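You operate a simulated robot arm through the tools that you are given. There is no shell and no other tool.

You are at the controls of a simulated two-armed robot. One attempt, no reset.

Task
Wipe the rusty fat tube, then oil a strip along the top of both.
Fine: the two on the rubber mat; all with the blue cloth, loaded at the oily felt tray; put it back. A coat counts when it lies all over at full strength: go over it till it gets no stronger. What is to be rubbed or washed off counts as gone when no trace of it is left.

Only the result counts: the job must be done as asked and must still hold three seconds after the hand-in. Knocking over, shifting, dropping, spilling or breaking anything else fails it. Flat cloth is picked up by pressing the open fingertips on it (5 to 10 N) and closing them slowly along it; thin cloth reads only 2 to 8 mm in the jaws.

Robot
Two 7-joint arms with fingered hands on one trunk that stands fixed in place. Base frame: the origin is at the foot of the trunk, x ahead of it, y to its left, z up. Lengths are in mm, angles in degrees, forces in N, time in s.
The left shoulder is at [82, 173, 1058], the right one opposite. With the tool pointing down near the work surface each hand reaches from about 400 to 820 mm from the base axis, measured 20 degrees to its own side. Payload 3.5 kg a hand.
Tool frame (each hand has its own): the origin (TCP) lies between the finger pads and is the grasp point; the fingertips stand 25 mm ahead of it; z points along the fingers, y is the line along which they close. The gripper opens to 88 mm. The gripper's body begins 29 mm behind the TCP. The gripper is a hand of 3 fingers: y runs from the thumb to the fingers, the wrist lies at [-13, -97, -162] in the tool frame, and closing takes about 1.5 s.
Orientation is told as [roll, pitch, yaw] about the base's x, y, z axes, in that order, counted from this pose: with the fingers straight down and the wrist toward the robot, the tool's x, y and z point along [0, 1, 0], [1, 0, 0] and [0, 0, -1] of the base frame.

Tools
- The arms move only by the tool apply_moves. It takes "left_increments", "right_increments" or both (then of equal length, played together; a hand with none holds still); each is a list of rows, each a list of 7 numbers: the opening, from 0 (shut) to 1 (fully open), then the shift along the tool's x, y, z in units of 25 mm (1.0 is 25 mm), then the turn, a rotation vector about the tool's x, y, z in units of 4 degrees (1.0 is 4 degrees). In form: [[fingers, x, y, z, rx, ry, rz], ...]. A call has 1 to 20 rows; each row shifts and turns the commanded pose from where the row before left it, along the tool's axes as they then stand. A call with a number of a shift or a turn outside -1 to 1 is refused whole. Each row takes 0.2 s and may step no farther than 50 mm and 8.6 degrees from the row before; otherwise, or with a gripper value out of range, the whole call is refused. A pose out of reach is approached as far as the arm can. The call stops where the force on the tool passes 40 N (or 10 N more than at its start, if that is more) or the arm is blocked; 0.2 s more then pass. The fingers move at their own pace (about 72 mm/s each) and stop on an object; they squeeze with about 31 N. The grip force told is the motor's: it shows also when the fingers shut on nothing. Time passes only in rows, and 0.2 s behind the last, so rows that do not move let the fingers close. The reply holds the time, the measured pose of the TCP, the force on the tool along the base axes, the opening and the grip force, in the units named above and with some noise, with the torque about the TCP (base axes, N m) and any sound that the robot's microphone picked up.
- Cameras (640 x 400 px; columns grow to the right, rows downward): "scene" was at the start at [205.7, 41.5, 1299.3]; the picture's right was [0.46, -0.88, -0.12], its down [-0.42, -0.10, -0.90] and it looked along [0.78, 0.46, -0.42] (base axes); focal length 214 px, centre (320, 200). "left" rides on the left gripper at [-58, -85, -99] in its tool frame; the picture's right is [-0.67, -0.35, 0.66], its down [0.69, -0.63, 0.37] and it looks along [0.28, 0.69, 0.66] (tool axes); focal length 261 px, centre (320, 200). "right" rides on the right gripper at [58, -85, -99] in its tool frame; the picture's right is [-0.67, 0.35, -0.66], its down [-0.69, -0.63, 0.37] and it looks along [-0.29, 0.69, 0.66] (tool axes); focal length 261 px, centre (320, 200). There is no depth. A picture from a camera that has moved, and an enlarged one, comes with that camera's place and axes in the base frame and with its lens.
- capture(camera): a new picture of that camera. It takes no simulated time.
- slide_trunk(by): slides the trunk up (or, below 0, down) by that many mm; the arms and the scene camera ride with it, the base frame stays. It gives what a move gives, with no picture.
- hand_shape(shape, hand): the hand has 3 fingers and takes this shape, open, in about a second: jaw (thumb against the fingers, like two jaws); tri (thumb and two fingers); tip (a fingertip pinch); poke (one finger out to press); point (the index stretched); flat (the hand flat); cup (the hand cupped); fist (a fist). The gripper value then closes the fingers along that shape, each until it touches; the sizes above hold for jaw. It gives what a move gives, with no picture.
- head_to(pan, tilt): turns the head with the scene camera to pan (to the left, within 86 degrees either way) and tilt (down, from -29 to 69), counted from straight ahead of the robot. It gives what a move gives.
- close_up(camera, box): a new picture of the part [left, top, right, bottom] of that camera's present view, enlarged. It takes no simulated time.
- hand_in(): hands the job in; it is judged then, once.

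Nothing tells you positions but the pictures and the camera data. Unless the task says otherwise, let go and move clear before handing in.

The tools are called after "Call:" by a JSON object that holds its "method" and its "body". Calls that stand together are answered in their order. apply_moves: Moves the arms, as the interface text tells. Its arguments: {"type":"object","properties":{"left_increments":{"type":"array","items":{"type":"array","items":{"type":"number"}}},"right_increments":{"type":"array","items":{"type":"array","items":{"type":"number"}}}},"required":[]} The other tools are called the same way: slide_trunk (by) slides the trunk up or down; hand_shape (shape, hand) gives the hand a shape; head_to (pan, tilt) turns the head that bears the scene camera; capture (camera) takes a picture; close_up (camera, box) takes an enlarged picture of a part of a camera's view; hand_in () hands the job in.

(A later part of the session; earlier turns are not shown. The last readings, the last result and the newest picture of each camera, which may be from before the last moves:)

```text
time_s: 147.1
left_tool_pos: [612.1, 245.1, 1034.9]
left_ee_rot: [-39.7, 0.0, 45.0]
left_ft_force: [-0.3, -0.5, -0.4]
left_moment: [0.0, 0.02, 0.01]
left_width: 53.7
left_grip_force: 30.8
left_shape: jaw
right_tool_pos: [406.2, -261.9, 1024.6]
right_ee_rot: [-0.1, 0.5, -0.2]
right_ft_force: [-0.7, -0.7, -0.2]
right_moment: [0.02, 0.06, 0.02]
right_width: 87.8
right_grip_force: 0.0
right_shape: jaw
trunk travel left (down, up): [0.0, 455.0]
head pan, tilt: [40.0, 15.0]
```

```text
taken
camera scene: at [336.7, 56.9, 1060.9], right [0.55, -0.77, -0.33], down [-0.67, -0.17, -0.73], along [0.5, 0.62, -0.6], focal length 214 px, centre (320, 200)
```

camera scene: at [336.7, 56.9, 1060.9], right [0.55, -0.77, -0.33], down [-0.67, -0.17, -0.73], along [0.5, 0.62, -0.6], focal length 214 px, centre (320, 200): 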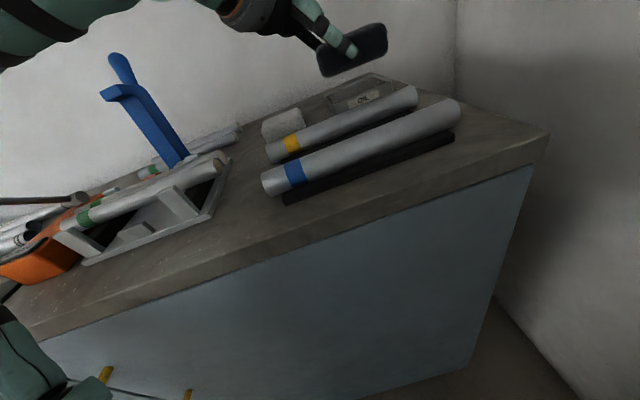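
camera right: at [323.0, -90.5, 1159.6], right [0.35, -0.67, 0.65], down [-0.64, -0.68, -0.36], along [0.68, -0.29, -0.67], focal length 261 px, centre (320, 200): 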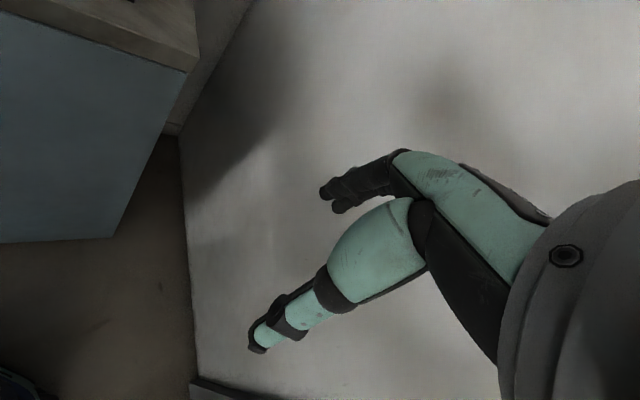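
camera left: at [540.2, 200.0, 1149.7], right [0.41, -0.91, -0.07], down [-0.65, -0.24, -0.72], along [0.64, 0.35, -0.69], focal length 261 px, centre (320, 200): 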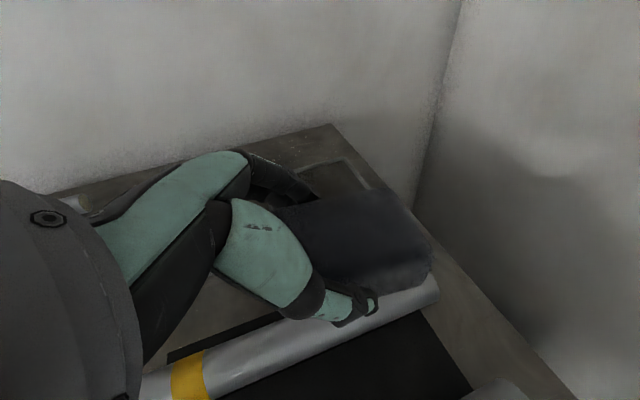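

The jig and handle are intact and the pad is over the yellow tube. I'll raise the trunk 100 mm for better viewing and reach along the whole tube.

Call:
{"method": "slide_trunk", "body": {"by": 100}}

Call:
{"method": "capture", "body": {"camera": "scene"}}

Call:
{"method": "capture", "body": {"camera": "left"}}

```text
time_s: 148.4
left_tool_pos: [614.1, 243.3, 1133.1]
left_ee_rot: [-39.7, 0.1, 45.0]
left_ft_force: [-0.3, -0.5, -0.5]
left_moment: [-0.01, -0.01, 0.0]
left_width: 54.1
left_grip_force: 31.0
left_shape: jaw
right_tool_pos: [407.4, -260.6, 1124.4]
right_ee_rot: [-0.1, 0.7, -0.2]
right_ft_force: [0.3, -0.2, 0.3]
right_moment: [0.03, -0.01, -0.01]
right_width: 87.7
right_grip_force: 0.0
right_shape: jaw
trunk travel left (down, up): [-100.0, 355.0]
head pan, tilt: [40.0, 15.0]
```

```text
taken
camera scene: at [239.6, 57.0, 1225.8], right [0.61, -0.77, -0.21], down [-0.5, -0.17, -0.85], along [0.62, 0.62, -0.49], focal length 214 px, centre (320, 200)
```

scene: 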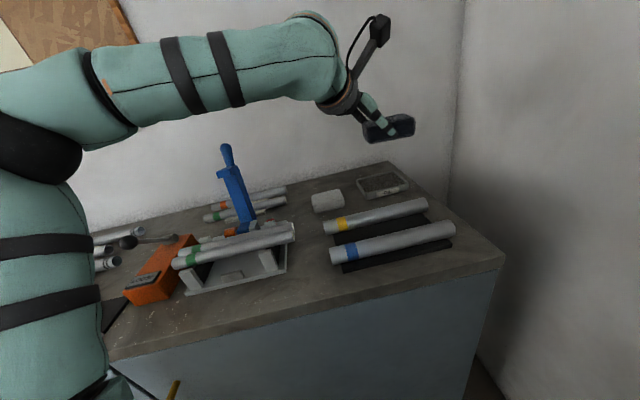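

```text
taken
camera left: at [542.0, 199.0, 1247.5], right [0.41, -0.91, -0.07], down [-0.65, -0.24, -0.72], along [0.63, 0.35, -0.69], focal length 261 px, centre (320, 200)
```

left: 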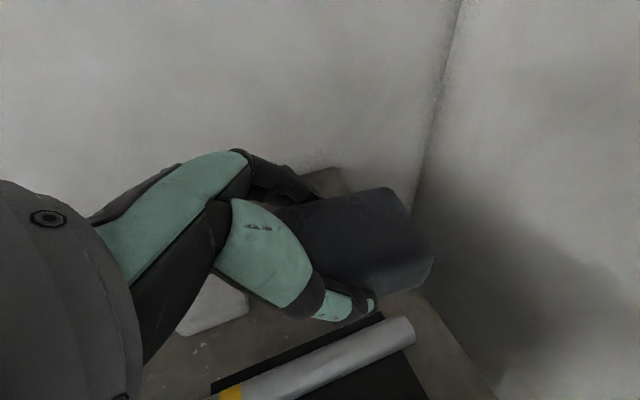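

Before oiling, I'll check the tube's top for leftover rust from here.

Call:
{"method": "close_up", "body": {"camera": "left", "box": [200, 290, 440, 400]}}

Call:
{"method": "close_up", "body": {"camera": "scene", "box": [310, 160, 470, 280]}}

```text
2.67 times, centred on (320, 345) of left
camera zoom: at [542.0, 199.0, 1247.5], right [0.41, -0.91, -0.07], down [-0.65, -0.24, -0.72], along [0.63, 0.35, -0.69], focal length 695 px, centre (320, -187)
```

zoom: 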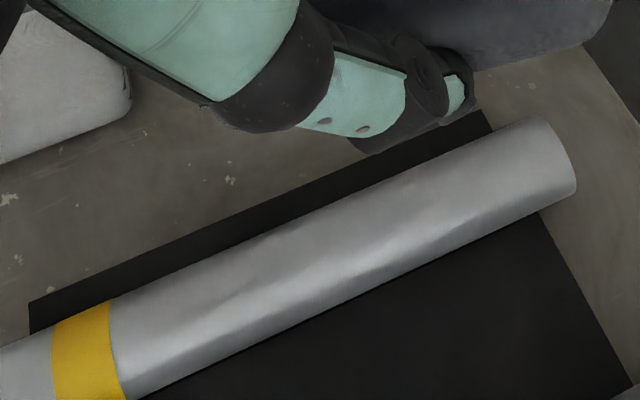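

```text
3.33 times, centred on (390, 220) of scene
camera zoom: at [239.6, 57.0, 1225.8], right [0.61, -0.77, -0.21], down [-0.5, -0.17, -0.85], along [0.62, 0.62, -0.49], focal length 715 px, centre (87, 133)
```

zoom: 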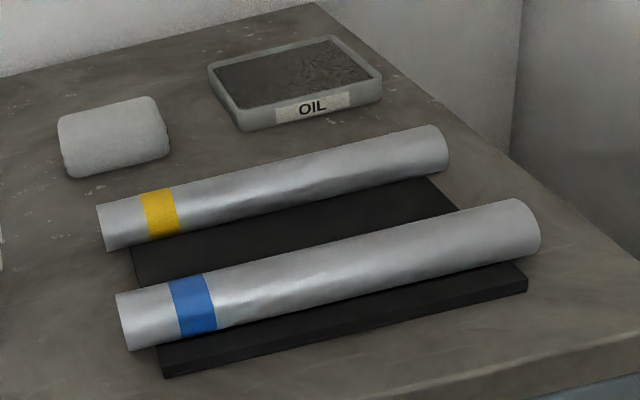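

The rust is completely gone as seen from directly above. Now I'll descend to the yellow tube near its far end to start oiling.

Call:
{"method": "apply_moves", "body": {"left_increments": [[0.5, 0.34, -0.034, 0.758, 0, 0, 0], [0.5, 0.34, -0.034, 0.758, 0, 0, 0], [0.5, 0.34, -0.034, 0.758, 0, 0, 0], [0.5, 0.34, -0.034, 0.758, 0, 0, 0], [0.5, 0.34, -0.034, 0.758, 0, 0, 0], [0.5, 0.256, 0, 0.307, 0, 0, 0], [0.5, 0.256, 0, 0.307, 0, 0, 0], [0.5, 0.256, 0, 0.307, 0, 0, 0], [0.5, 0, 0, 0, 0, 0, 0]]}}

Call:
{"method": "capture", "body": {"camera": "left"}}

Call:
{"method": "close_up", "body": {"camera": "scene", "box": [310, 140, 490, 270]}}

```text
time_s: 150.4
left_tool_pos: [629.6, 221.0, 1005.2]
left_ee_rot: [-39.8, 0.0, 44.9]
left_ft_force: [-0.4, -0.1, -0.4]
left_moment: [-0.01, 0.0, -0.03]
left_width: 53.8
left_grip_force: 30.9
left_shape: jaw
right_tool_pos: [406.6, -260.9, 1124.9]
right_ee_rot: [-0.1, 0.6, -0.2]
right_ft_force: [-0.2, 0.2, -0.1]
right_moment: [0.0, 0.01, 0.02]
right_width: 88.1
right_grip_force: 0.0
right_shape: jaw
trunk travel left (down, up): [-100.0, 355.0]
head pan, tilt: [40.0, 15.0]
```

```text
taken
camera left: at [557.1, 175.6, 1118.9], right [0.41, -0.91, -0.07], down [-0.65, -0.24, -0.72], along [0.64, 0.35, -0.69], focal length 261 px, centre (320, 200)
```

left: 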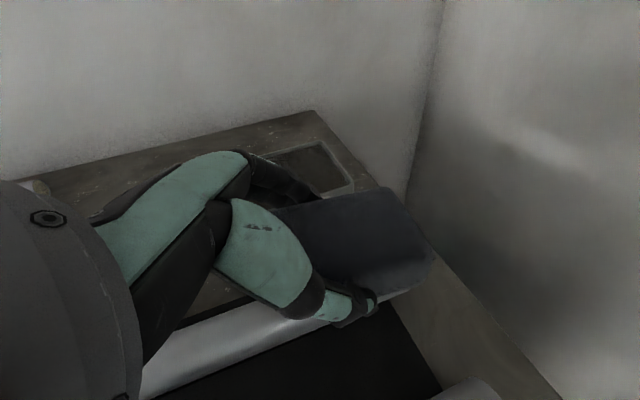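

```text
3.08 times, centred on (400, 205) of scene
camera zoom: at [238.4, 57.0, 1226.3], right [0.61, -0.77, -0.21], down [-0.5, -0.17, -0.85], along [0.62, 0.62, -0.48], focal length 660 px, centre (74, 185)
```

zoom: 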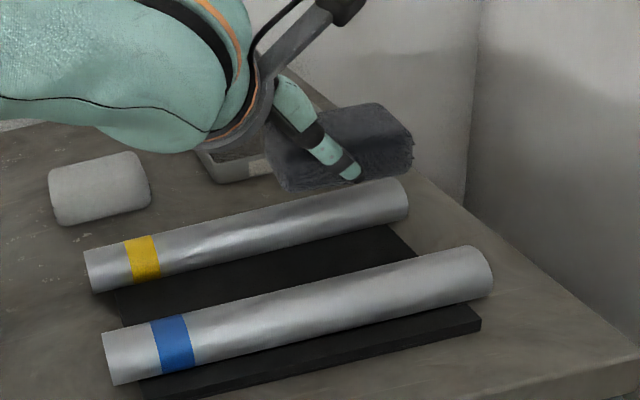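

Call:
{"method": "apply_moves", "body": {"left_increments": [[0.5, 0.19, 0, 0.23, 0, 0, 0], [0.5, 0.19, 0, 0.23, 0, 0, 0], [0.5, 0, 0, 0, 0, 0, 0]]}}

Call:
{"method": "apply_moves", "body": {"left_increments": [[0.5, 0.051, 0, 0.061, 0, 0, 0], [0.5, 0, 0, 0, 0, 0, 0]]}}

Call:
{"method": "apply_moves", "body": {"left_increments": [[0.5, 0.051, 0, 0.061, 0, 0, 0], [0.5, 0, 0, 0, 0, 0, 0]]}}

Call:
{"method": "apply_moves", "body": {"left_increments": [[0.5, 0.038, 0, 0.046, 0, 0, 0], [0.5, 0, 0, 0, 0, 0, 0]]}}

```text
time_s: 151.2
left_tool_pos: [629.5, 219.4, 991.0]
left_ee_rot: [-39.8, 0.1, 44.9]
left_ft_force: [0.2, -1.1, 0.4]
left_moment: [-0.02, 0.0, -0.02]
left_width: 53.8
left_grip_force: 31.2
left_shape: jaw
right_tool_pos: [405.7, -260.5, 1125.0]
right_ee_rot: [-0.1, 0.6, -0.2]
right_ft_force: [-0.5, 0.4, 0.7]
right_moment: [0.02, -0.01, -0.03]
right_width: 87.9
right_grip_force: 0.0
right_shape: jaw
trunk travel left (down, up): [-100.0, 355.0]
head pan, tilt: [40.0, 15.0]
```

```text
time_s: 151.8
left_tool_pos: [629.7, 219.7, 988.3]
left_ee_rot: [-39.7, 0.1, 44.8]
left_ft_force: [-0.3, 0.0, -0.7]
left_moment: [-0.02, -0.02, -0.01]
left_width: 54.0
left_grip_force: 31.2
left_shape: jaw
right_tool_pos: [406.6, -261.7, 1124.7]
right_ee_rot: [-0.1, 0.5, -0.2]
right_ft_force: [-0.2, -0.7, 0.4]
right_moment: [0.02, -0.03, 0.0]
right_width: 87.7
right_grip_force: 0.0
right_shape: jaw
trunk travel left (down, up): [-100.0, 355.0]
head pan, tilt: [40.0, 15.0]
```

```text
time_s: 152.4
left_tool_pos: [630.2, 219.4, 985.0]
left_ee_rot: [-39.7, 0.1, 44.8]
left_ft_force: [0.3, -1.2, -0.7]
left_moment: [-0.02, 0.0, 0.01]
left_width: 53.7
left_grip_force: 30.9
left_shape: jaw
right_tool_pos: [405.7, -262.7, 1124.7]
right_ee_rot: [-0.1, 0.6, -0.2]
right_ft_force: [0.3, -0.9, 0.0]
right_moment: [0.01, 0.01, 0.01]
right_width: 88.0
right_grip_force: 0.1
right_shape: jaw
trunk travel left (down, up): [-100.0, 355.0]
head pan, tilt: [40.0, 15.0]
```

```text
time_s: 153.0
left_tool_pos: [629.6, 220.5, 983.2]
left_ee_rot: [-39.8, 0.0, 44.9]
left_ft_force: [0.4, 0.5, -0.9]
left_moment: [-0.02, -0.01, -0.01]
left_width: 53.8
left_grip_force: 31.2
left_shape: jaw
right_tool_pos: [406.4, -261.5, 1126.0]
right_ee_rot: [-0.1, 0.5, -0.2]
right_ft_force: [0.8, 0.5, 0.3]
right_moment: [-0.01, -0.01, -0.03]
right_width: 87.8
right_grip_force: 0.0
right_shape: jaw
trunk travel left (down, up): [-100.0, 355.0]
head pan, tilt: [40.0, 15.0]
```

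Call:
{"method": "apply_moves", "body": {"left_increments": [[0.5, 0.038, 0, 0.046, 0, 0, 0], [0.5, 0, 0, 0, 0, 0, 0]]}}

Call:
{"method": "apply_moves", "body": {"left_increments": [[0.5, 0.038, 0, 0.046, 0, 0, 0], [0.5, 0, 0, 0, 0, 0, 0]]}}

```text
time_s: 153.6
left_tool_pos: [629.7, 220.7, 981.9]
left_ee_rot: [-39.9, 0.0, 44.9]
left_ft_force: [0.7, 0.3, 2.5]
left_moment: [-0.02, -0.03, -0.01]
left_width: 54.0
left_grip_force: 31.2
left_shape: jaw
right_tool_pos: [406.0, -260.6, 1125.6]
right_ee_rot: [-0.1, 0.7, -0.3]
right_ft_force: [0.7, -0.2, 0.3]
right_moment: [0.02, -0.04, 0.01]
right_width: 87.7
right_grip_force: 0.0
right_shape: jaw
trunk travel left (down, up): [-100.0, 355.0]
head pan, tilt: [40.0, 15.0]
```

```text
time_s: 154.2
left_tool_pos: [628.2, 220.6, 982.6]
left_ee_rot: [-39.9, 0.0, 44.9]
left_ft_force: [2.6, 1.3, 9.0]
left_moment: [-0.02, -0.13, -0.03]
left_width: 53.8
left_grip_force: 31.0
left_shape: jaw
right_tool_pos: [404.8, -262.6, 1124.9]
right_ee_rot: [-0.1, 0.5, -0.2]
right_ft_force: [-0.2, -0.2, -0.1]
right_moment: [0.01, -0.02, 0.05]
right_width: 87.6
right_grip_force: 0.0
right_shape: jaw
trunk travel left (down, up): [-100.0, 355.0]
head pan, tilt: [40.0, 15.0]
```

Contact is at 9 N. I'll start the oiling stroke, first outward to the far end and then back along the tube.

Call:
{"method": "apply_moves", "body": {"left_increments": [[0.5, -0.23, 0, 0.192, 0, 0, 0], [0.5, -0.23, 0, 0.192, 0, 0, 0], [0.5, -0.1, 0, 0.083, 0, 0, 0], [0.5, 0.307, 0, -0.256, 0, 0, 0], [0.5, 0.307, 0, -0.256, 0, 0, 0], [0.5, 0.307, 0, -0.256, 0, 0, 0], [0.5, 0.307, 0, -0.256, 0, 0, 0], [0.5, 0.307, 0, -0.256, 0, 0, 0], [0.5, 0.307, 0, -0.256, 0, 0, 0], [0.5, 0.307, 0, -0.256, 0, 0, 0], [0.5, 0.307, 0, -0.256, 0, 0, 0]]}}

Call:
{"method": "close_up", "body": {"camera": "scene", "box": [310, 140, 490, 270]}}

Call:
{"method": "capture", "body": {"camera": "left"}}

```text
time_s: 156.6
left_tool_pos: [583.9, 264.4, 981.8]
left_ee_rot: [-39.8, 0.0, 44.9]
left_ft_force: [1.9, -1.8, 7.4]
left_moment: [-0.01, -0.15, 0.01]
left_width: 53.4
left_grip_force: 30.7
left_shape: jaw
right_tool_pos: [405.5, -261.4, 1124.7]
right_ee_rot: [-0.1, 0.5, -0.2]
right_ft_force: [0.4, 0.0, 0.2]
right_moment: [-0.01, -0.01, 0.01]
right_width: 87.8
right_grip_force: 0.1
right_shape: jaw
trunk travel left (down, up): [-100.0, 355.0]
head pan, tilt: [40.0, 15.0]
```

```text
3.08 times, centred on (400, 205) of scene
camera zoom: at [237.6, 56.6, 1226.5], right [0.61, -0.77, -0.21], down [-0.5, -0.17, -0.85], along [0.62, 0.62, -0.48], focal length 660 px, centre (74, 185)
```

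zoom: 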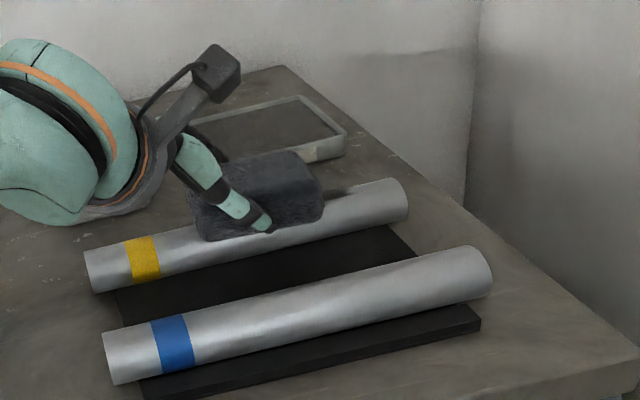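

```text
taken
camera left: at [512.1, 218.9, 1095.4], right [0.41, -0.91, -0.07], down [-0.65, -0.24, -0.72], along [0.64, 0.35, -0.69], focal length 261 px, centre (320, 200)
```

left: 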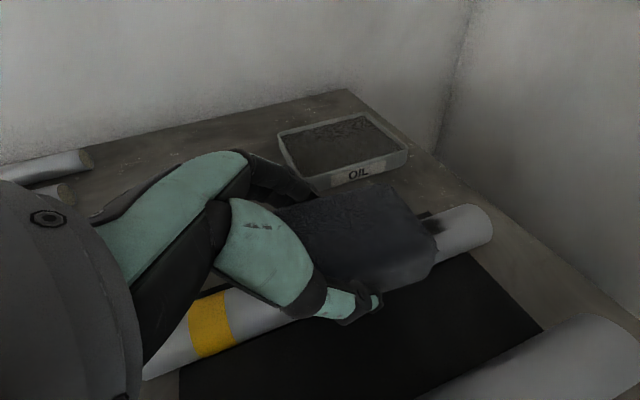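

A dark oil mark appears on the tube top. I'll look closer at where the coat lies.

Call:
{"method": "close_up", "body": {"camera": "left", "box": [380, 160, 540, 300]}}

Call:
{"method": "close_up", "body": {"camera": "scene", "box": [370, 170, 450, 230]}}

```text
2.86 times, centred on (460, 230) of left
camera zoom: at [512.1, 218.9, 1095.4], right [0.41, -0.91, -0.07], down [-0.65, -0.24, -0.72], along [0.64, 0.35, -0.69], focal length 745 px, centre (-80, 114)
```

zoom: 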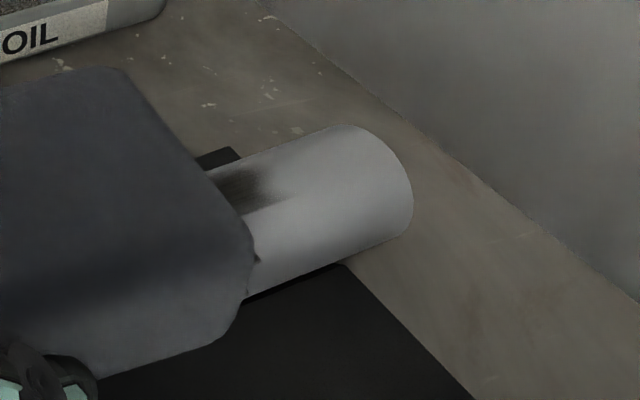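

```text
6.67 times, centred on (410, 200) of scene
camera zoom: at [237.6, 56.6, 1226.5], right [0.61, -0.77, -0.21], down [-0.5, -0.17, -0.85], along [0.62, 0.62, -0.48], focal length 1430 px, centre (-280, 200)
```

zoom: 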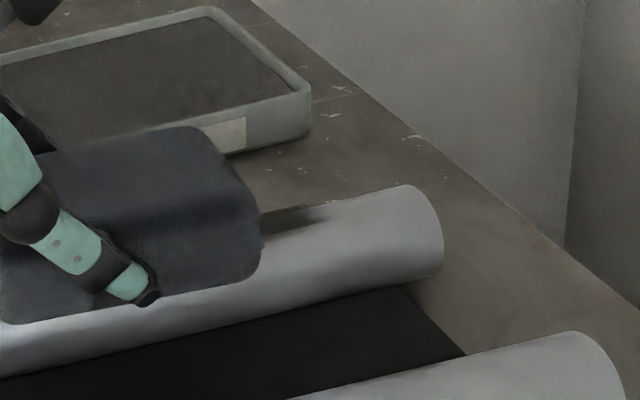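

The strip is forming along the top, fading near p≈326. I'll continue toward the near end.

Call:
{"method": "apply_moves", "body": {"left_increments": [[0.5, 0.307, 0, -0.256, 0, 0, 0], [0.5, 0.307, 0, -0.256, 0, 0, 0], [0.5, 0.307, 0, -0.256, 0, 0, 0], [0.5, 0.307, 0, -0.256, 0, 0, 0], [0.5, 0.307, 0, -0.256, 0, 0, 0], [0.5, 0.307, 0, -0.256, 0, 0, 0], [0.5, 0.307, 0, -0.256, 0, 0, 0], [0.5, 0.307, 0, -0.256, 0, 0, 0]]}}

Call:
{"method": "close_up", "body": {"camera": "scene", "box": [310, 140, 490, 270]}}

Call:
{"method": "capture", "body": {"camera": "left"}}

```text
time_s: 158.4
left_tool_pos: [528.0, 320.4, 982.0]
left_ee_rot: [-39.7, 0.0, 44.9]
left_ft_force: [0.5, -0.7, 3.0]
left_moment: [-0.08, -0.06, -0.01]
left_width: 53.5
left_grip_force: 30.6
left_shape: jaw
right_tool_pos: [407.8, -261.5, 1124.9]
right_ee_rot: [-0.1, 0.7, -0.2]
right_ft_force: [-0.1, 0.0, -0.4]
right_moment: [0.02, -0.01, 0.02]
right_width: 87.7
right_grip_force: 0.2
right_shape: jaw
trunk travel left (down, up): [-100.0, 355.0]
head pan, tilt: [40.0, 15.0]
```

```text
3.08 times, centred on (400, 205) of scene
camera zoom: at [238.2, 57.1, 1226.3], right [0.61, -0.77, -0.21], down [-0.5, -0.17, -0.85], along [0.62, 0.62, -0.48], focal length 660 px, centre (74, 185)
```

zoom: 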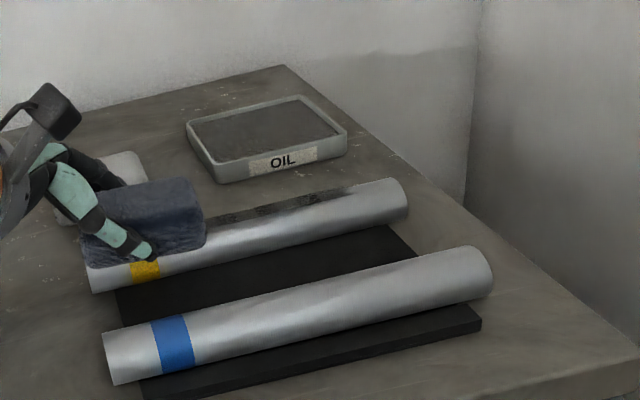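

```text
taken
camera left: at [456.2, 276.2, 1095.6], right [0.41, -0.91, -0.07], down [-0.65, -0.24, -0.72], along [0.64, 0.35, -0.69], focal length 261 px, centre (320, 200)
```

left: 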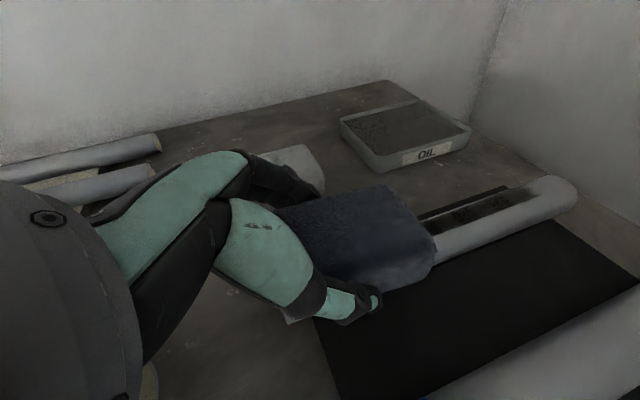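

Call:
{"method": "close_up", "body": {"camera": "left", "box": [400, 150, 600, 290]}}

Call:
{"method": "close_up", "body": {"camera": "scene", "box": [330, 170, 450, 240]}}

```text
2.86 times, centred on (500, 220) of left
camera zoom: at [456.2, 276.2, 1095.6], right [0.41, -0.91, -0.07], down [-0.65, -0.24, -0.72], along [0.64, 0.35, -0.69], focal length 745 px, centre (-194, 143)
```

zoom: 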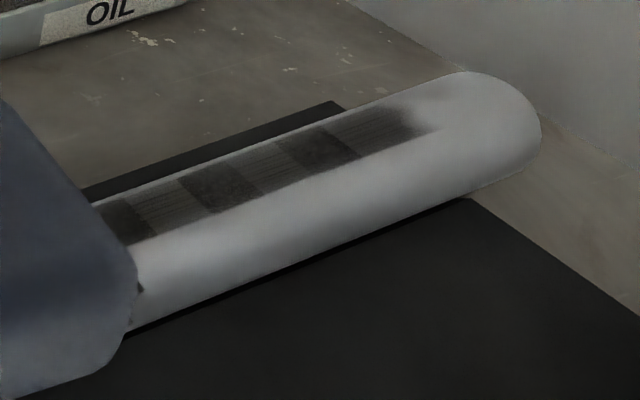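

```text
5.33 times, centred on (390, 205) of scene
camera zoom: at [238.2, 57.1, 1226.3], right [0.61, -0.77, -0.21], down [-0.5, -0.17, -0.85], along [0.62, 0.62, -0.48], focal length 1144 px, centre (-53, 173)
```

zoom: 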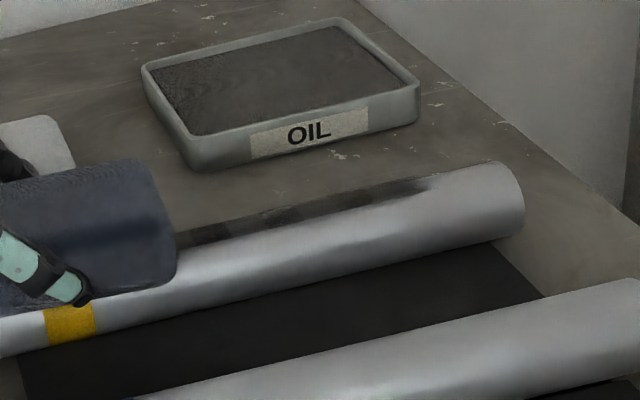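

The coat builds up in patches, so it needs more passes and probably a reload. I'll press slightly more and stroke back outward along the whole strip.

Call:
{"method": "apply_moves", "body": {"left_increments": [[0.5, 0.02, 0, 0.024, 0, 0, 0], [0.5, -0.307, 0, 0.256, 0, 0, 0], [0.5, -0.307, 0, 0.256, 0, 0, 0], [0.5, -0.307, 0, 0.256, 0, 0, 0], [0.5, -0.307, 0, 0.256, 0, 0, 0], [0.5, -0.307, 0, 0.256, 0, 0, 0], [0.5, -0.307, 0, 0.256, 0, 0, 0], [0.5, -0.307, 0, 0.256, 0, 0, 0], [0.5, -0.307, 0, 0.256, 0, 0, 0], [0.5, -0.307, 0, 0.256, 0, 0, 0], [0.5, -0.307, 0, 0.256, 0, 0, 0], [0.5, -0.307, 0, 0.256, 0, 0, 0], [0.5, -0.307, 0, 0.256, 0, 0, 0], [0.5, -0.307, 0, 0.256, 0, 0, 0], [0.5, -0.307, 0, 0.256, 0, 0, 0], [0.5, -0.307, 0, 0.256, 0, 0, 0], [0.5, -0.307, 0, 0.256, 0, 0, 0]]}}

Call:
{"method": "close_up", "body": {"camera": "scene", "box": [310, 170, 450, 250]}}

Call:
{"method": "capture", "body": {"camera": "left"}}

```text
time_s: 162.0
left_tool_pos: [642.7, 208.8, 981.2]
left_ee_rot: [-39.8, 0.1, 44.9]
left_ft_force: [-1.4, 0.1, 2.5]
left_moment: [0.0, -0.02, 0.01]
left_width: 53.7
left_grip_force: 30.9
left_shape: jaw
right_tool_pos: [405.3, -262.6, 1125.9]
right_ee_rot: [-0.1, 0.5, -0.2]
right_ft_force: [0.3, -0.5, 0.0]
right_moment: [0.01, -0.02, 0.0]
right_width: 87.8
right_grip_force: 0.0
right_shape: jaw
trunk travel left (down, up): [-100.0, 355.0]
head pan, tilt: [40.0, 15.0]
```

```text
4.57 times, centred on (380, 210) of scene
camera zoom: at [238.0, 57.0, 1226.3], right [0.61, -0.77, -0.21], down [-0.5, -0.17, -0.85], along [0.62, 0.62, -0.48], focal length 980 px, centre (46, 154)
```

zoom: 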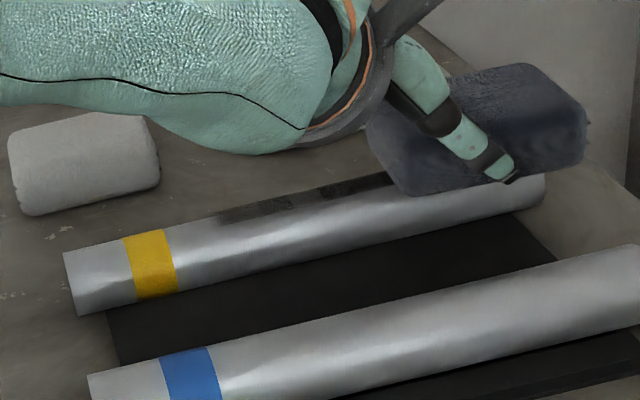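

```text
taken
camera left: at [570.3, 163.4, 1095.8], right [0.41, -0.91, -0.07], down [-0.65, -0.24, -0.72], along [0.64, 0.35, -0.69], focal length 261 px, centre (320, 200)
```

left: 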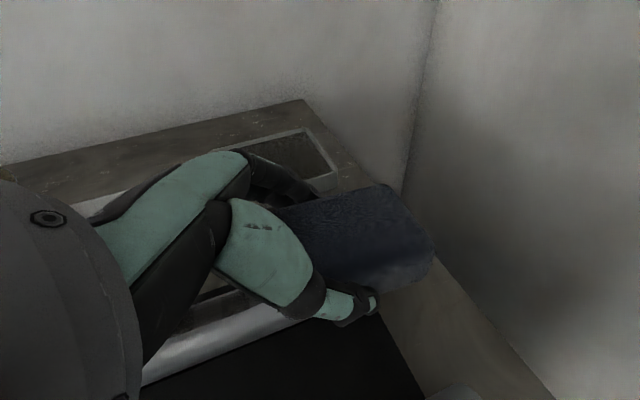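

The strip zone seems to be about p 204–330 on the top. I'll do more passes over that zone with a bit more pressure.

Call:
{"method": "apply_moves", "body": {"left_increments": [[0.5, 0.026, 0, 0.031, 0, 0, 0], [0.5, -0.307, 0, 0.256, 0, 0, 0], [0.5, 0.307, 0, -0.256, 0, 0, 0], [0.5, 0.307, 0, -0.256, 0, 0, 0], [0.5, 0.307, 0, -0.256, 0, 0, 0], [0.5, 0.307, 0, -0.256, 0, 0, 0], [0.5, 0.307, 0, -0.256, 0, 0, 0], [0.5, 0.307, 0, -0.256, 0, 0, 0], [0.5, 0.307, 0, -0.256, 0, 0, 0], [0.5, 0.307, 0, -0.256, 0, 0, 0], [0.5, 0.307, 0, -0.256, 0, 0, 0], [0.5, 0.307, 0, -0.256, 0, 0, 0], [0.5, 0.307, 0, -0.256, 0, 0, 0], [0.5, 0.307, 0, -0.256, 0, 0, 0], [0.5, 0.307, 0, -0.256, 0, 0, 0], [0.5, 0.307, 0, -0.256, 0, 0, 0]]}}

Call:
{"method": "capture", "body": {"camera": "left"}}

Call:
{"method": "close_up", "body": {"camera": "left", "box": [400, 150, 600, 290]}}

```text
time_s: 165.4
left_tool_pos: [550.5, 301.3, 979.5]
left_ee_rot: [-39.9, -0.1, 44.9]
left_ft_force: [1.2, -2.0, 7.8]
left_moment: [-0.1, -0.11, -0.01]
left_width: 53.3
left_grip_force: 30.8
left_shape: jaw
right_tool_pos: [405.7, -263.3, 1125.0]
right_ee_rot: [-0.1, 0.6, -0.1]
right_ft_force: [-0.8, 0.1, 0.6]
right_moment: [0.0, 0.02, 0.0]
right_width: 87.6
right_grip_force: 0.1
right_shape: jaw
trunk travel left (down, up): [-100.0, 355.0]
head pan, tilt: [40.0, 15.0]
```

```text
taken
camera left: at [477.1, 254.8, 1094.3], right [0.41, -0.91, -0.07], down [-0.65, -0.24, -0.72], along [0.64, 0.35, -0.69], focal length 261 px, centre (320, 200)
```

left: 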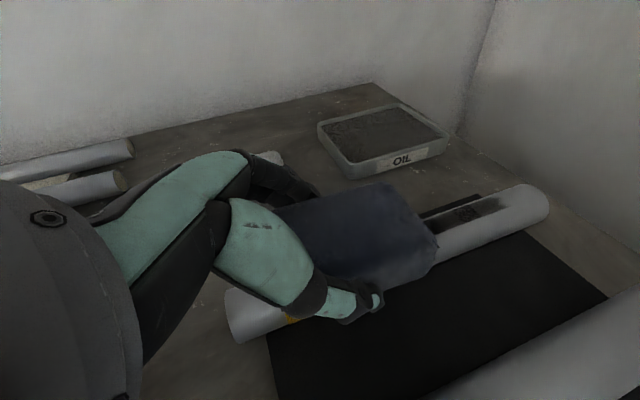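

```text
2.86 times, centred on (500, 220) of left
camera zoom: at [477.1, 254.8, 1094.3], right [0.41, -0.91, -0.07], down [-0.65, -0.24, -0.72], along [0.64, 0.35, -0.69], focal length 745 px, centre (-194, 143)
```

zoom: 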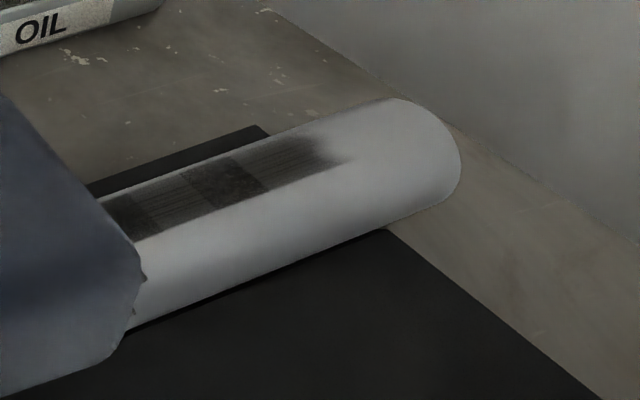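

Some patches are solid and some still streaky. I'll make another pass outward.

Call:
{"method": "apply_moves", "body": {"left_increments": [[0.5, -0.23, 0, 0.192, 0, 0, 0], [0.5, -0.23, 0, 0.192, 0, 0, 0], [0.5, -0.23, 0, 0.192, 0, 0, 0], [0.5, -0.23, 0, 0.192, 0, 0, 0], [0.5, -0.23, 0, 0.192, 0, 0, 0], [0.5, -0.23, 0, 0.192, 0, 0, 0], [0.5, -0.23, 0, 0.192, 0, 0, 0], [0.5, -0.23, 0, 0.192, 0, 0, 0], [0.5, -0.23, 0, 0.192, 0, 0, 0], [0.5, -0.23, 0, 0.192, 0, 0, 0], [0.5, -0.23, 0, 0.192, 0, 0, 0], [0.5, -0.23, 0, 0.192, 0, 0, 0], [0.5, -0.23, 0, 0.192, 0, 0, 0], [0.5, -0.23, 0, 0.192, 0, 0, 0], [0.5, -0.23, 0, 0.192, 0, 0, 0], [0.5, -0.23, 0, 0.192, 0, 0, 0], [0.5, -0.23, 0, 0.192, 0, 0, 0], [0.5, -0.23, 0, 0.192, 0, 0, 0], [0.5, -0.23, 0, 0.192, 0, 0, 0]]}}

Call:
{"method": "apply_moves", "body": {"left_increments": [[0.5, 0.307, 0, -0.256, 0, 0, 0], [0.5, 0.307, 0, -0.256, 0, 0, 0], [0.5, 0.307, 0, -0.256, 0, 0, 0], [0.5, 0.307, 0, -0.256, 0, 0, 0], [0.5, 0.307, 0, -0.256, 0, 0, 0], [0.5, 0.307, 0, -0.256, 0, 0, 0], [0.5, 0.307, 0, -0.256, 0, 0, 0], [0.5, 0.307, 0, -0.256, 0, 0, 0], [0.5, 0.307, 0, -0.256, 0, 0, 0], [0.5, 0.307, 0, -0.256, 0, 0, 0], [0.5, 0.307, 0, -0.256, 0, 0, 0], [0.5, 0.307, 0, -0.256, 0, 0, 0], [0.5, 0.307, 0, -0.256, 0, 0, 0], [0.5, 0.307, 0, -0.256, 0, 0, 0]]}}

Call:
{"method": "close_up", "body": {"camera": "left", "box": [400, 150, 600, 290]}}

Call:
{"method": "capture", "body": {"camera": "left"}}

```text
time_s: 169.4
left_tool_pos: [651.3, 198.7, 980.5]
left_ee_rot: [-39.9, 0.0, 44.9]
left_ft_force: [-0.6, 0.9, 4.0]
left_moment: [0.01, 0.01, 0.01]
left_width: 53.2
left_grip_force: 31.6
left_shape: jaw
right_tool_pos: [406.1, -261.8, 1125.7]
right_ee_rot: [-0.2, 0.7, -0.1]
right_ft_force: [-0.2, 0.0, 1.2]
right_moment: [0.01, 0.03, 0.02]
right_width: 87.8
right_grip_force: 0.1
right_shape: jaw
trunk travel left (down, up): [-100.0, 355.0]
head pan, tilt: [40.0, 15.0]
```

```text
time_s: 172.4
left_tool_pos: [551.6, 298.5, 979.5]
left_ee_rot: [-39.9, -0.1, 44.9]
left_ft_force: [2.7, -1.0, 5.4]
left_moment: [-0.06, -0.09, 0.01]
left_width: 53.1
left_grip_force: 30.9
left_shape: jaw
right_tool_pos: [405.8, -260.7, 1123.9]
right_ee_rot: [-0.1, 0.6, -0.2]
right_ft_force: [0.6, 0.3, 0.0]
right_moment: [-0.01, -0.01, -0.02]
right_width: 87.9
right_grip_force: 0.2
right_shape: jaw
trunk travel left (down, up): [-100.0, 355.0]
head pan, tilt: [40.0, 15.0]
```

```text
2.86 times, centred on (500, 220) of left
camera zoom: at [478.9, 253.8, 1094.3], right [0.41, -0.91, -0.07], down [-0.65, -0.24, -0.72], along [0.64, 0.35, -0.69], focal length 745 px, centre (-194, 143)
```

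zoom: 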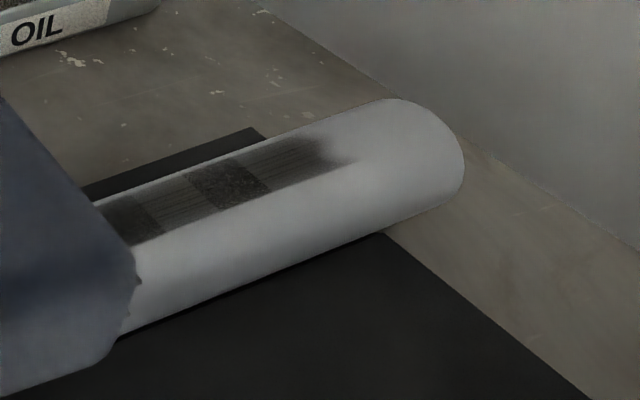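

```text
taken
camera left: at [478.9, 253.8, 1094.3], right [0.41, -0.91, -0.07], down [-0.65, -0.24, -0.72], along [0.64, 0.35, -0.69], focal length 261 px, centre (320, 200)
```

left: 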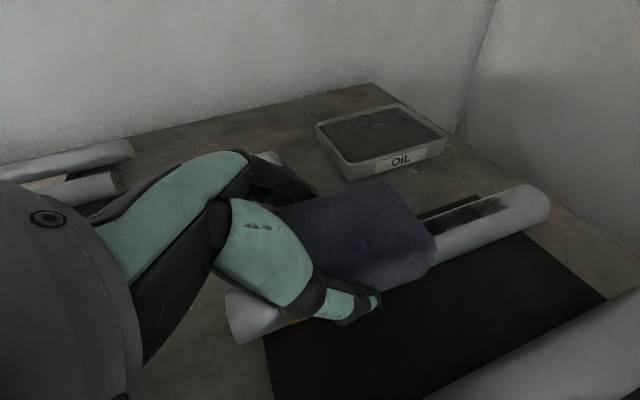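

The cloth is turning bluer, so it is running out of oil. I'll lift and take a look at the strip, then go back to the tray to reload.

Call:
{"method": "apply_moves", "body": {"left_increments": [[0.5, -0.384, 0, -0.46, 0, 0, 0], [0.5, -0.384, 0, -0.46, 0, 0, 0], [0.5, -0.384, 0, -0.46, 0, 0, 0], [0.5, -0.384, 0, -0.46, 0, 0, 0], [0.5, -0.835, 0.033, -0.137, 0, 0, 0], [0.5, -0.835, 0.033, -0.137, 0, 0, 0], [0.5, -0.835, 0.033, -0.137, 0, 0, 0], [0.5, -0.835, 0.033, -0.137, 0, 0, 0], [0.5, -0.835, 0.033, -0.137, 0, 0, 0], [0.5, -0.835, 0.033, -0.137, 0, 0, 0]]}}

Call:
{"method": "close_up", "body": {"camera": "left", "box": [200, 290, 440, 400]}}

Call:
{"method": "close_up", "body": {"camera": "scene", "box": [310, 170, 470, 270]}}

```text
time_s: 174.6
left_tool_pos: [617.0, 244.2, 1136.2]
left_ee_rot: [-39.7, 0.1, 44.9]
left_ft_force: [0.0, 0.3, -0.5]
left_moment: [-0.02, 0.0, 0.01]
left_width: 53.3
left_grip_force: 30.6
left_shape: jaw
right_tool_pos: [407.3, -261.5, 1124.7]
right_ee_rot: [-0.1, 0.6, -0.2]
right_ft_force: [-1.0, -1.3, -0.9]
right_moment: [-0.03, -0.02, -0.02]
right_width: 87.6
right_grip_force: 0.0
right_shape: jaw
trunk travel left (down, up): [-100.0, 355.0]
head pan, tilt: [40.0, 15.0]
```

```text
2.67 times, centred on (320, 345) of left
camera zoom: at [544.0, 198.2, 1250.5], right [0.41, -0.91, -0.07], down [-0.65, -0.24, -0.72], along [0.63, 0.35, -0.69], focal length 695 px, centre (320, -187)
```

zoom: 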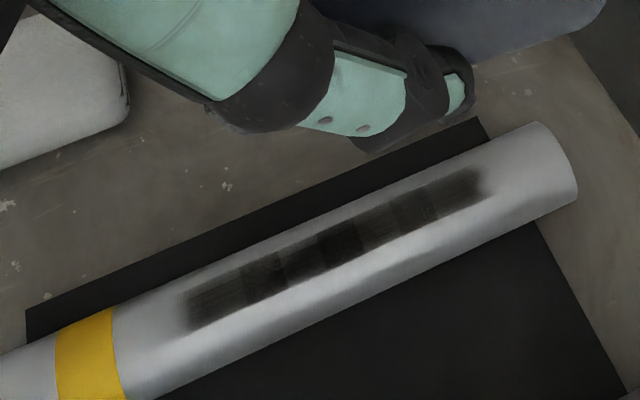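

```text
4.00 times, centred on (390, 220) of scene
camera zoom: at [239.0, 56.8, 1226.1], right [0.61, -0.77, -0.21], down [-0.5, -0.17, -0.85], along [0.62, 0.62, -0.48], focal length 858 px, centre (40, 120)
```

zoom: 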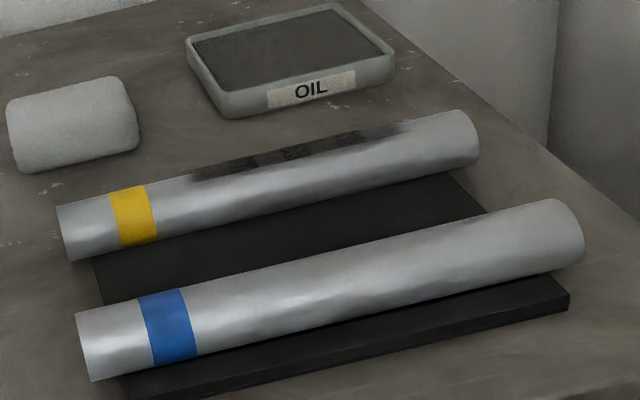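

From above the oil zone is clear: seven patches between p≈196 and 319, unevenly strong. I'll return to the tray to reload (trunk down first).

Call:
{"method": "slide_trunk", "body": {"by": -100}}

Call:
{"method": "apply_moves", "body": {"left_increments": [[0.5, -0.1, 0.85, 0.085, 0, 0, 0], [0.5, -0.1, 0.85, 0.085, 0, 0, 0], [0.5, -0.1, 0.85, 0.085, 0, 0, 0], [0.5, -0.1, 0.85, 0.085, 0, 0, 0], [0.5, -0.1, 0.85, 0.085, 0, 0, 0], [0.5, -0.1, 0.85, 0.085, 0, 0, 0], [0.5, -0.1, 0.85, 0.085, 0, 0, 0], [0.5, 0, 0, 0, 0.68, 0, 0.8], [0.5, 0, 0, 0, 0.67, 0, 0.8]]}}

Call:
{"method": "capture", "body": {"camera": "left"}}

```text
time_s: 175.9
left_tool_pos: [612.5, 243.2, 1037.7]
left_ee_rot: [-40.0, 0.0, 44.9]
left_ft_force: [0.0, -0.7, 1.0]
left_moment: [0.01, -0.04, 0.0]
left_width: 53.2
left_grip_force: 30.5
left_shape: jaw
right_tool_pos: [404.9, -260.4, 1025.9]
right_ee_rot: [-0.2, 0.5, -0.2]
right_ft_force: [0.2, -0.1, 0.3]
right_moment: [0.02, 0.01, -0.01]
right_width: 87.7
right_grip_force: 0.1
right_shape: jaw
trunk travel left (down, up): [0.0, 455.0]
head pan, tilt: [40.0, 15.0]
```

```text
time_s: 177.9
left_tool_pos: [736.8, 331.6, 1035.3]
left_ee_rot: [-39.7, 0.1, 36.5]
left_ft_force: [-0.7, 0.2, -1.0]
left_moment: [0.0, 0.01, -0.01]
left_width: 53.3
left_grip_force: 31.1
left_shape: jaw
right_tool_pos: [406.5, -261.6, 1023.5]
right_ee_rot: [-0.2, 0.6, -0.2]
right_ft_force: [0.3, 1.1, 0.6]
right_moment: [-0.01, -0.04, -0.04]
right_width: 87.5
right_grip_force: 0.0
right_shape: jaw
trunk travel left (down, up): [0.0, 455.0]
head pan, tilt: [40.0, 15.0]
```

```text
taken
camera left: at [657.8, 297.8, 1149.2], right [0.28, -0.96, -0.07], down [-0.68, -0.14, -0.72], along [0.68, 0.25, -0.69], focal length 261 px, centre (320, 200)
```

left: 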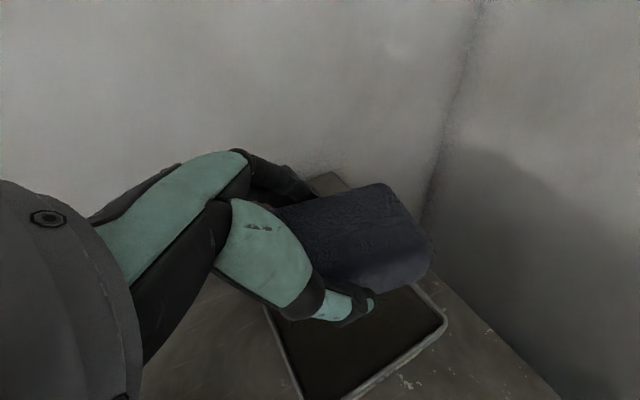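

The hand is above the tray at the proven position. I'll descend onto the felt and rub again to reload.

Call:
{"method": "apply_moves", "body": {"left_increments": [[0.5, 0.276, -0.02, 0.307, 0, 0, 0], [0.5, 0.276, -0.02, 0.307, 0, 0, 0], [0.5, 0.276, -0.02, 0.307, 0, 0, 0], [0.5, 0.276, -0.02, 0.307, 0, 0, 0], [0.5, 0.276, -0.02, 0.307, 0, 0, 0], [0.5, 0.276, -0.02, 0.307, 0, 0, 0], [0.5, 0, 0, 0, 0, 0, 0]]}}

Call:
{"method": "capture", "body": {"camera": "left"}}

Call:
{"method": "apply_moves", "body": {"left_increments": [[0.5, 0.1, 0, 0.12, 0, 0, 0], [0.5, 0.064, 0, 0.077, 0, 0, 0], [0.5, 0, 0, 0, 0, 0, 0]]}}

```text
time_s: 179.6
left_tool_pos: [731.6, 330.9, 973.6]
left_ee_rot: [-39.7, 0.1, 36.6]
left_ft_force: [-0.1, -0.5, -0.3]
left_moment: [0.0, 0.03, -0.05]
left_width: 53.2
left_grip_force: 31.1
left_shape: jaw
right_tool_pos: [406.4, -261.8, 1024.9]
right_ee_rot: [0.0, 0.7, -0.2]
right_ft_force: [-0.9, -0.8, -0.9]
right_moment: [-0.01, -0.01, 0.0]
right_width: 87.8
right_grip_force: 0.0
right_shape: jaw
trunk travel left (down, up): [0.0, 455.0]
head pan, tilt: [40.0, 15.0]
```

```text
taken
camera left: at [653.7, 297.5, 1087.6], right [0.28, -0.96, -0.07], down [-0.68, -0.14, -0.72], along [0.68, 0.25, -0.69], focal length 261 px, centre (320, 200)
```

left: 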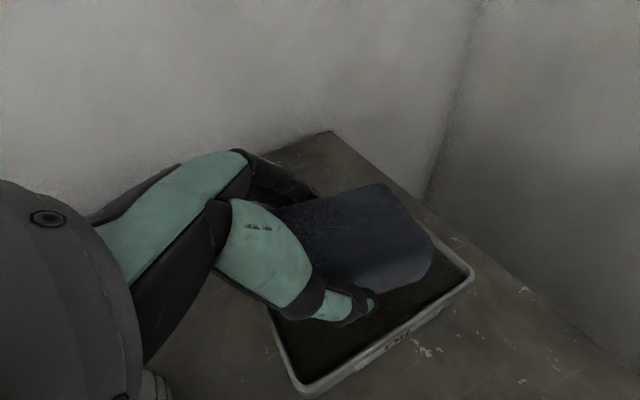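

```text
time_s: 180.3
left_tool_pos: [732.9, 331.8, 967.8]
left_ee_rot: [-39.8, 0.1, 36.6]
left_ft_force: [-0.3, 0.3, -0.2]
left_moment: [0.04, -0.01, 0.0]
left_width: 53.5
left_grip_force: 31.5
left_shape: jaw
right_tool_pos: [406.3, -262.3, 1025.0]
right_ee_rot: [-0.1, 0.6, -0.3]
right_ft_force: [0.3, 0.5, -0.2]
right_moment: [-0.02, -0.01, 0.03]
right_width: 87.9
right_grip_force: 0.0
right_shape: jaw
trunk travel left (down, up): [0.0, 455.0]
head pan, tilt: [40.0, 15.0]
```

Call:
{"method": "apply_moves", "body": {"left_increments": [[0.5, 0.064, 0, 0.077, 0, 0, 0], [0.5, 0, 0, 0, 0, 0, 0]]}}

Call:
{"method": "apply_moves", "body": {"left_increments": [[0.5, 0.051, 0, 0.061, 0, 0, 0], [0.5, 0, 0, 0, 0, 0, 0]]}}

```text
time_s: 180.9
left_tool_pos: [732.0, 332.2, 967.1]
left_ee_rot: [-39.9, -0.1, 36.6]
left_ft_force: [1.7, 2.0, 5.7]
left_moment: [0.09, -0.2, 0.03]
left_width: 53.5
left_grip_force: 30.8
left_shape: jaw
right_tool_pos: [405.3, -261.3, 1025.1]
right_ee_rot: [-0.2, 0.5, -0.2]
right_ft_force: [-0.7, 0.2, -0.2]
right_moment: [0.0, -0.01, -0.01]
right_width: 87.7
right_grip_force: 0.1
right_shape: jaw
trunk travel left (down, up): [0.0, 455.0]
head pan, tilt: [40.0, 15.0]
```

```text
time_s: 181.6
left_tool_pos: [730.4, 330.9, 965.3]
left_ee_rot: [-40.0, -0.2, 36.6]
left_ft_force: [3.9, 5.7, 15.0]
left_moment: [0.23, -0.42, 0.17]
left_width: 53.4
left_grip_force: 30.9
left_shape: jaw
right_tool_pos: [405.3, -262.1, 1026.5]
right_ee_rot: [-0.1, 0.4, -0.2]
right_ft_force: [-0.1, 0.2, -1.3]
right_moment: [0.0, -0.01, 0.01]
right_width: 87.7
right_grip_force: 0.1
right_shape: jaw
trunk travel left (down, up): [0.0, 455.0]
head pan, tilt: [40.0, 15.0]
```

The contact leans toward the back edge, so I'll shift a few mm nearer and rub.

Call:
{"method": "apply_moves", "body": {"left_increments": [[0.5, 0, -0.16, 0, 0, 0, 0], [0.5, -0.12, 0, 0.1, 0, 0, 0], [0.5, 0.12, 0, -0.1, 0, 0, 0], [0.5, 0.12, 0, -0.1, 0, 0, 0], [0.5, -0.12, 0, 0.1, 0, 0, 0], [0.5, 0, -0.16, 0, 0, 0, 0], [0.5, 0, 0.16, 0, 0, 0, 0], [0.5, -0.12, 0, 0.1, 0, 0, 0], [0.5, 0.12, 0, -0.1, 0, 0, 0], [0.5, 0.12, 0, -0.1, 0, 0, 0], [0.5, -0.12, 0, 0.1, 0, 0, 0], [0.5, 0, 0, 0, 0, 0, 0], [0.5, 0, 0, 0, 0, 0, 0], [0.5, 0, 0, 0, 0, 0, 0]]}}

Call:
{"method": "capture", "body": {"camera": "left"}}

Call:
{"method": "close_up", "body": {"camera": "scene", "box": [250, 20, 430, 140]}}

```text
time_s: 184.6
left_tool_pos: [727.6, 329.5, 964.5]
left_ee_rot: [-39.7, -0.1, 36.5]
left_ft_force: [-3.1, -3.2, 12.6]
left_moment: [0.06, -0.35, -0.1]
left_width: 54.2
left_grip_force: 31.0
left_shape: jaw
right_tool_pos: [404.3, -263.0, 1025.5]
right_ee_rot: [0.0, 0.6, -0.2]
right_ft_force: [0.0, 0.8, 0.4]
right_moment: [0.02, 0.02, -0.01]
right_width: 87.7
right_grip_force: 0.0
right_shape: jaw
trunk travel left (down, up): [0.0, 455.0]
head pan, tilt: [40.0, 15.0]
```

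```text
taken
camera left: at [648.8, 294.5, 1078.6], right [0.28, -0.96, -0.07], down [-0.68, -0.14, -0.72], along [0.68, 0.25, -0.69], focal length 261 px, centre (320, 200)
```

left: 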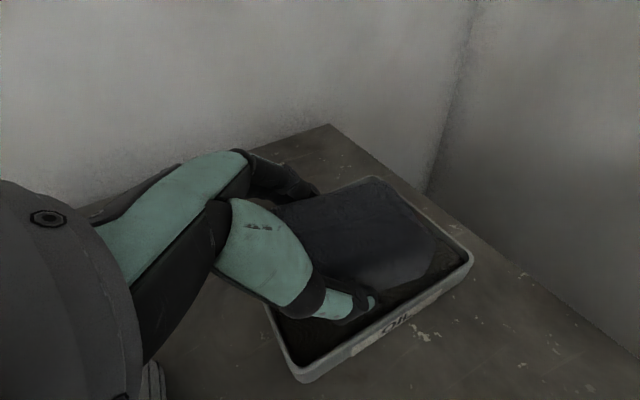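

```text
3.33 times, centred on (340, 80) of scene
camera zoom: at [334.7, 55.7, 1061.6], right [0.55, -0.77, -0.33], down [-0.66, -0.17, -0.73], along [0.5, 0.62, -0.6], focal length 715 px, centre (253, 600)
```

zoom: 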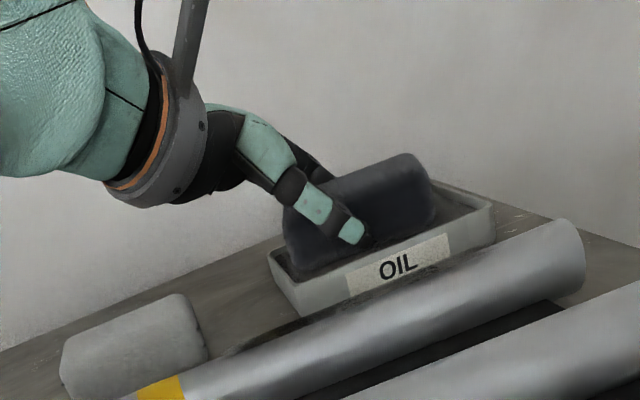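

The cloth is dark again. I'll lift out and go back to the yellow tube.

Call:
{"method": "apply_moves", "body": {"left_increments": [[0.5, -0.2, 0, -0.24, 0, 0, 0], [0.5, -0.36, 0, -0.43, 0, 0, 0], [0.5, -0.36, 0, -0.43, 0, 0, 0], [0.5, -0.36, 0, -0.43, 0, 0, 0], [0.5, -0.36, 0, -0.43, 0, 0, 0], [0.5, -0.2, 0, -0.24, -0.68, 0, -0.8], [0.5, 0, 0, 0, -0.67, 0, -0.8], [0.5, 0.1, -0.85, -0.085, 0, 0, 0], [0.5, 0.1, -0.85, -0.085, 0, 0, 0], [0.5, 0.1, -0.85, -0.085, 0, 0, 0], [0.5, 0.1, -0.85, -0.085, 0, 0, 0], [0.5, 0.1, -0.85, -0.085, 0, 0, 0], [0.5, 0.1, -0.85, -0.085, 0, 0, 0], [0.5, 0.1, -0.85, -0.085, 0, 0, 0]]}}

Call:
{"method": "slide_trunk", "body": {"by": 100}}

```text
time_s: 187.6
left_tool_pos: [607.9, 240.3, 1035.1]
left_ee_rot: [-39.8, 0.2, 44.9]
left_ft_force: [-0.2, 0.7, -0.7]
left_moment: [0.03, 0.02, -0.01]
left_width: 53.8
left_grip_force: 31.3
left_shape: jaw
right_tool_pos: [405.8, -261.1, 1025.2]
right_ee_rot: [-0.1, 0.6, -0.2]
right_ft_force: [0.1, 0.2, 0.8]
right_moment: [0.02, 0.01, 0.04]
right_width: 87.5
right_grip_force: 0.1
right_shape: jaw
trunk travel left (down, up): [0.0, 455.0]
head pan, tilt: [40.0, 15.0]
```

```text
time_s: 188.9
left_tool_pos: [609.2, 241.6, 1133.4]
left_ee_rot: [-39.6, 0.1, 44.9]
left_ft_force: [0.3, -0.1, -0.1]
left_moment: [0.02, 0.02, -0.02]
left_width: 53.8
left_grip_force: 30.8
left_shape: jaw
right_tool_pos: [408.0, -261.1, 1123.4]
right_ee_rot: [-0.1, 0.6, -0.3]
right_ft_force: [-0.3, 0.2, -0.2]
right_moment: [0.05, 0.0, 0.01]
right_width: 87.6
right_grip_force: 0.0
right_shape: jaw
trunk travel left (down, up): [-100.0, 355.0]
head pan, tilt: [40.0, 15.0]
```

Call:
{"method": "apply_moves", "body": {"left_increments": [[0.5, 0.34, 0.002, 0.827, 0, 0, 0], [0.5, 0.34, 0.002, 0.827, 0, 0, 0], [0.5, 0.34, 0.002, 0.827, 0, 0, 0], [0.5, 0.34, 0.002, 0.827, 0, 0, 0], [0.5, 0.34, 0.002, 0.827, 0, 0, 0], [0.5, 0.34, 0.002, 0.827, 0, 0, 0], [0.5, 0.19, 0, 0.23, 0, 0, 0], [0.5, 0.19, 0, 0.23, 0, 0, 0], [0.5, 0, 0, 0, 0, 0, 0]]}}

Call:
{"method": "apply_moves", "body": {"left_increments": [[0.5, 0.09, 0, 0.108, 0, 0, 0], [0.5, 0.051, 0, 0.061, 0, 0, 0], [0.5, 0, 0, 0, 0, 0, 0]]}}

Call:
{"method": "apply_moves", "body": {"left_increments": [[0.5, 0.051, 0, 0.061, 0, 0, 0], [0.5, 0, 0, 0, 0, 0, 0]]}}

```text
time_s: 190.9
left_tool_pos: [636.7, 211.8, 991.9]
left_ee_rot: [-39.8, 0.1, 44.9]
left_ft_force: [-0.3, -0.2, 0.0]
left_moment: [0.0, 0.0, 0.01]
left_width: 53.7
left_grip_force: 31.1
left_shape: jaw
right_tool_pos: [406.6, -260.4, 1125.3]
right_ee_rot: [-0.2, 0.6, -0.1]
right_ft_force: [-0.1, -0.2, 0.8]
right_moment: [0.02, -0.03, -0.01]
right_width: 87.6
right_grip_force: 0.1
right_shape: jaw
trunk travel left (down, up): [-100.0, 355.0]
head pan, tilt: [40.0, 15.0]
```

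```text
time_s: 191.7
left_tool_pos: [636.7, 212.9, 985.7]
left_ee_rot: [-39.9, 0.0, 44.9]
left_ft_force: [0.3, 0.1, -0.1]
left_moment: [0.02, -0.03, -0.02]
left_width: 53.9
left_grip_force: 30.5
left_shape: jaw
right_tool_pos: [406.4, -261.6, 1124.7]
right_ee_rot: [-0.1, 0.5, -0.2]
right_ft_force: [-0.1, 0.2, -0.3]
right_moment: [0.01, -0.02, -0.02]
right_width: 87.6
right_grip_force: 0.1
right_shape: jaw
trunk travel left (down, up): [-100.0, 355.0]
head pan, tilt: [40.0, 15.0]
```

```text
time_s: 192.3
left_tool_pos: [636.1, 212.5, 983.8]
left_ee_rot: [-39.8, 0.2, 44.9]
left_ft_force: [0.7, 0.0, -0.2]
left_moment: [0.01, 0.0, -0.02]
left_width: 53.7
left_grip_force: 30.7
left_shape: jaw
right_tool_pos: [406.6, -261.7, 1126.3]
right_ee_rot: [-0.1, 0.7, -0.2]
right_ft_force: [-0.9, 0.6, 0.3]
right_moment: [0.04, -0.02, -0.04]
right_width: 87.7
right_grip_force: 0.1
right_shape: jaw
trunk travel left (down, up): [-100.0, 355.0]
head pan, tilt: [40.0, 15.0]
```

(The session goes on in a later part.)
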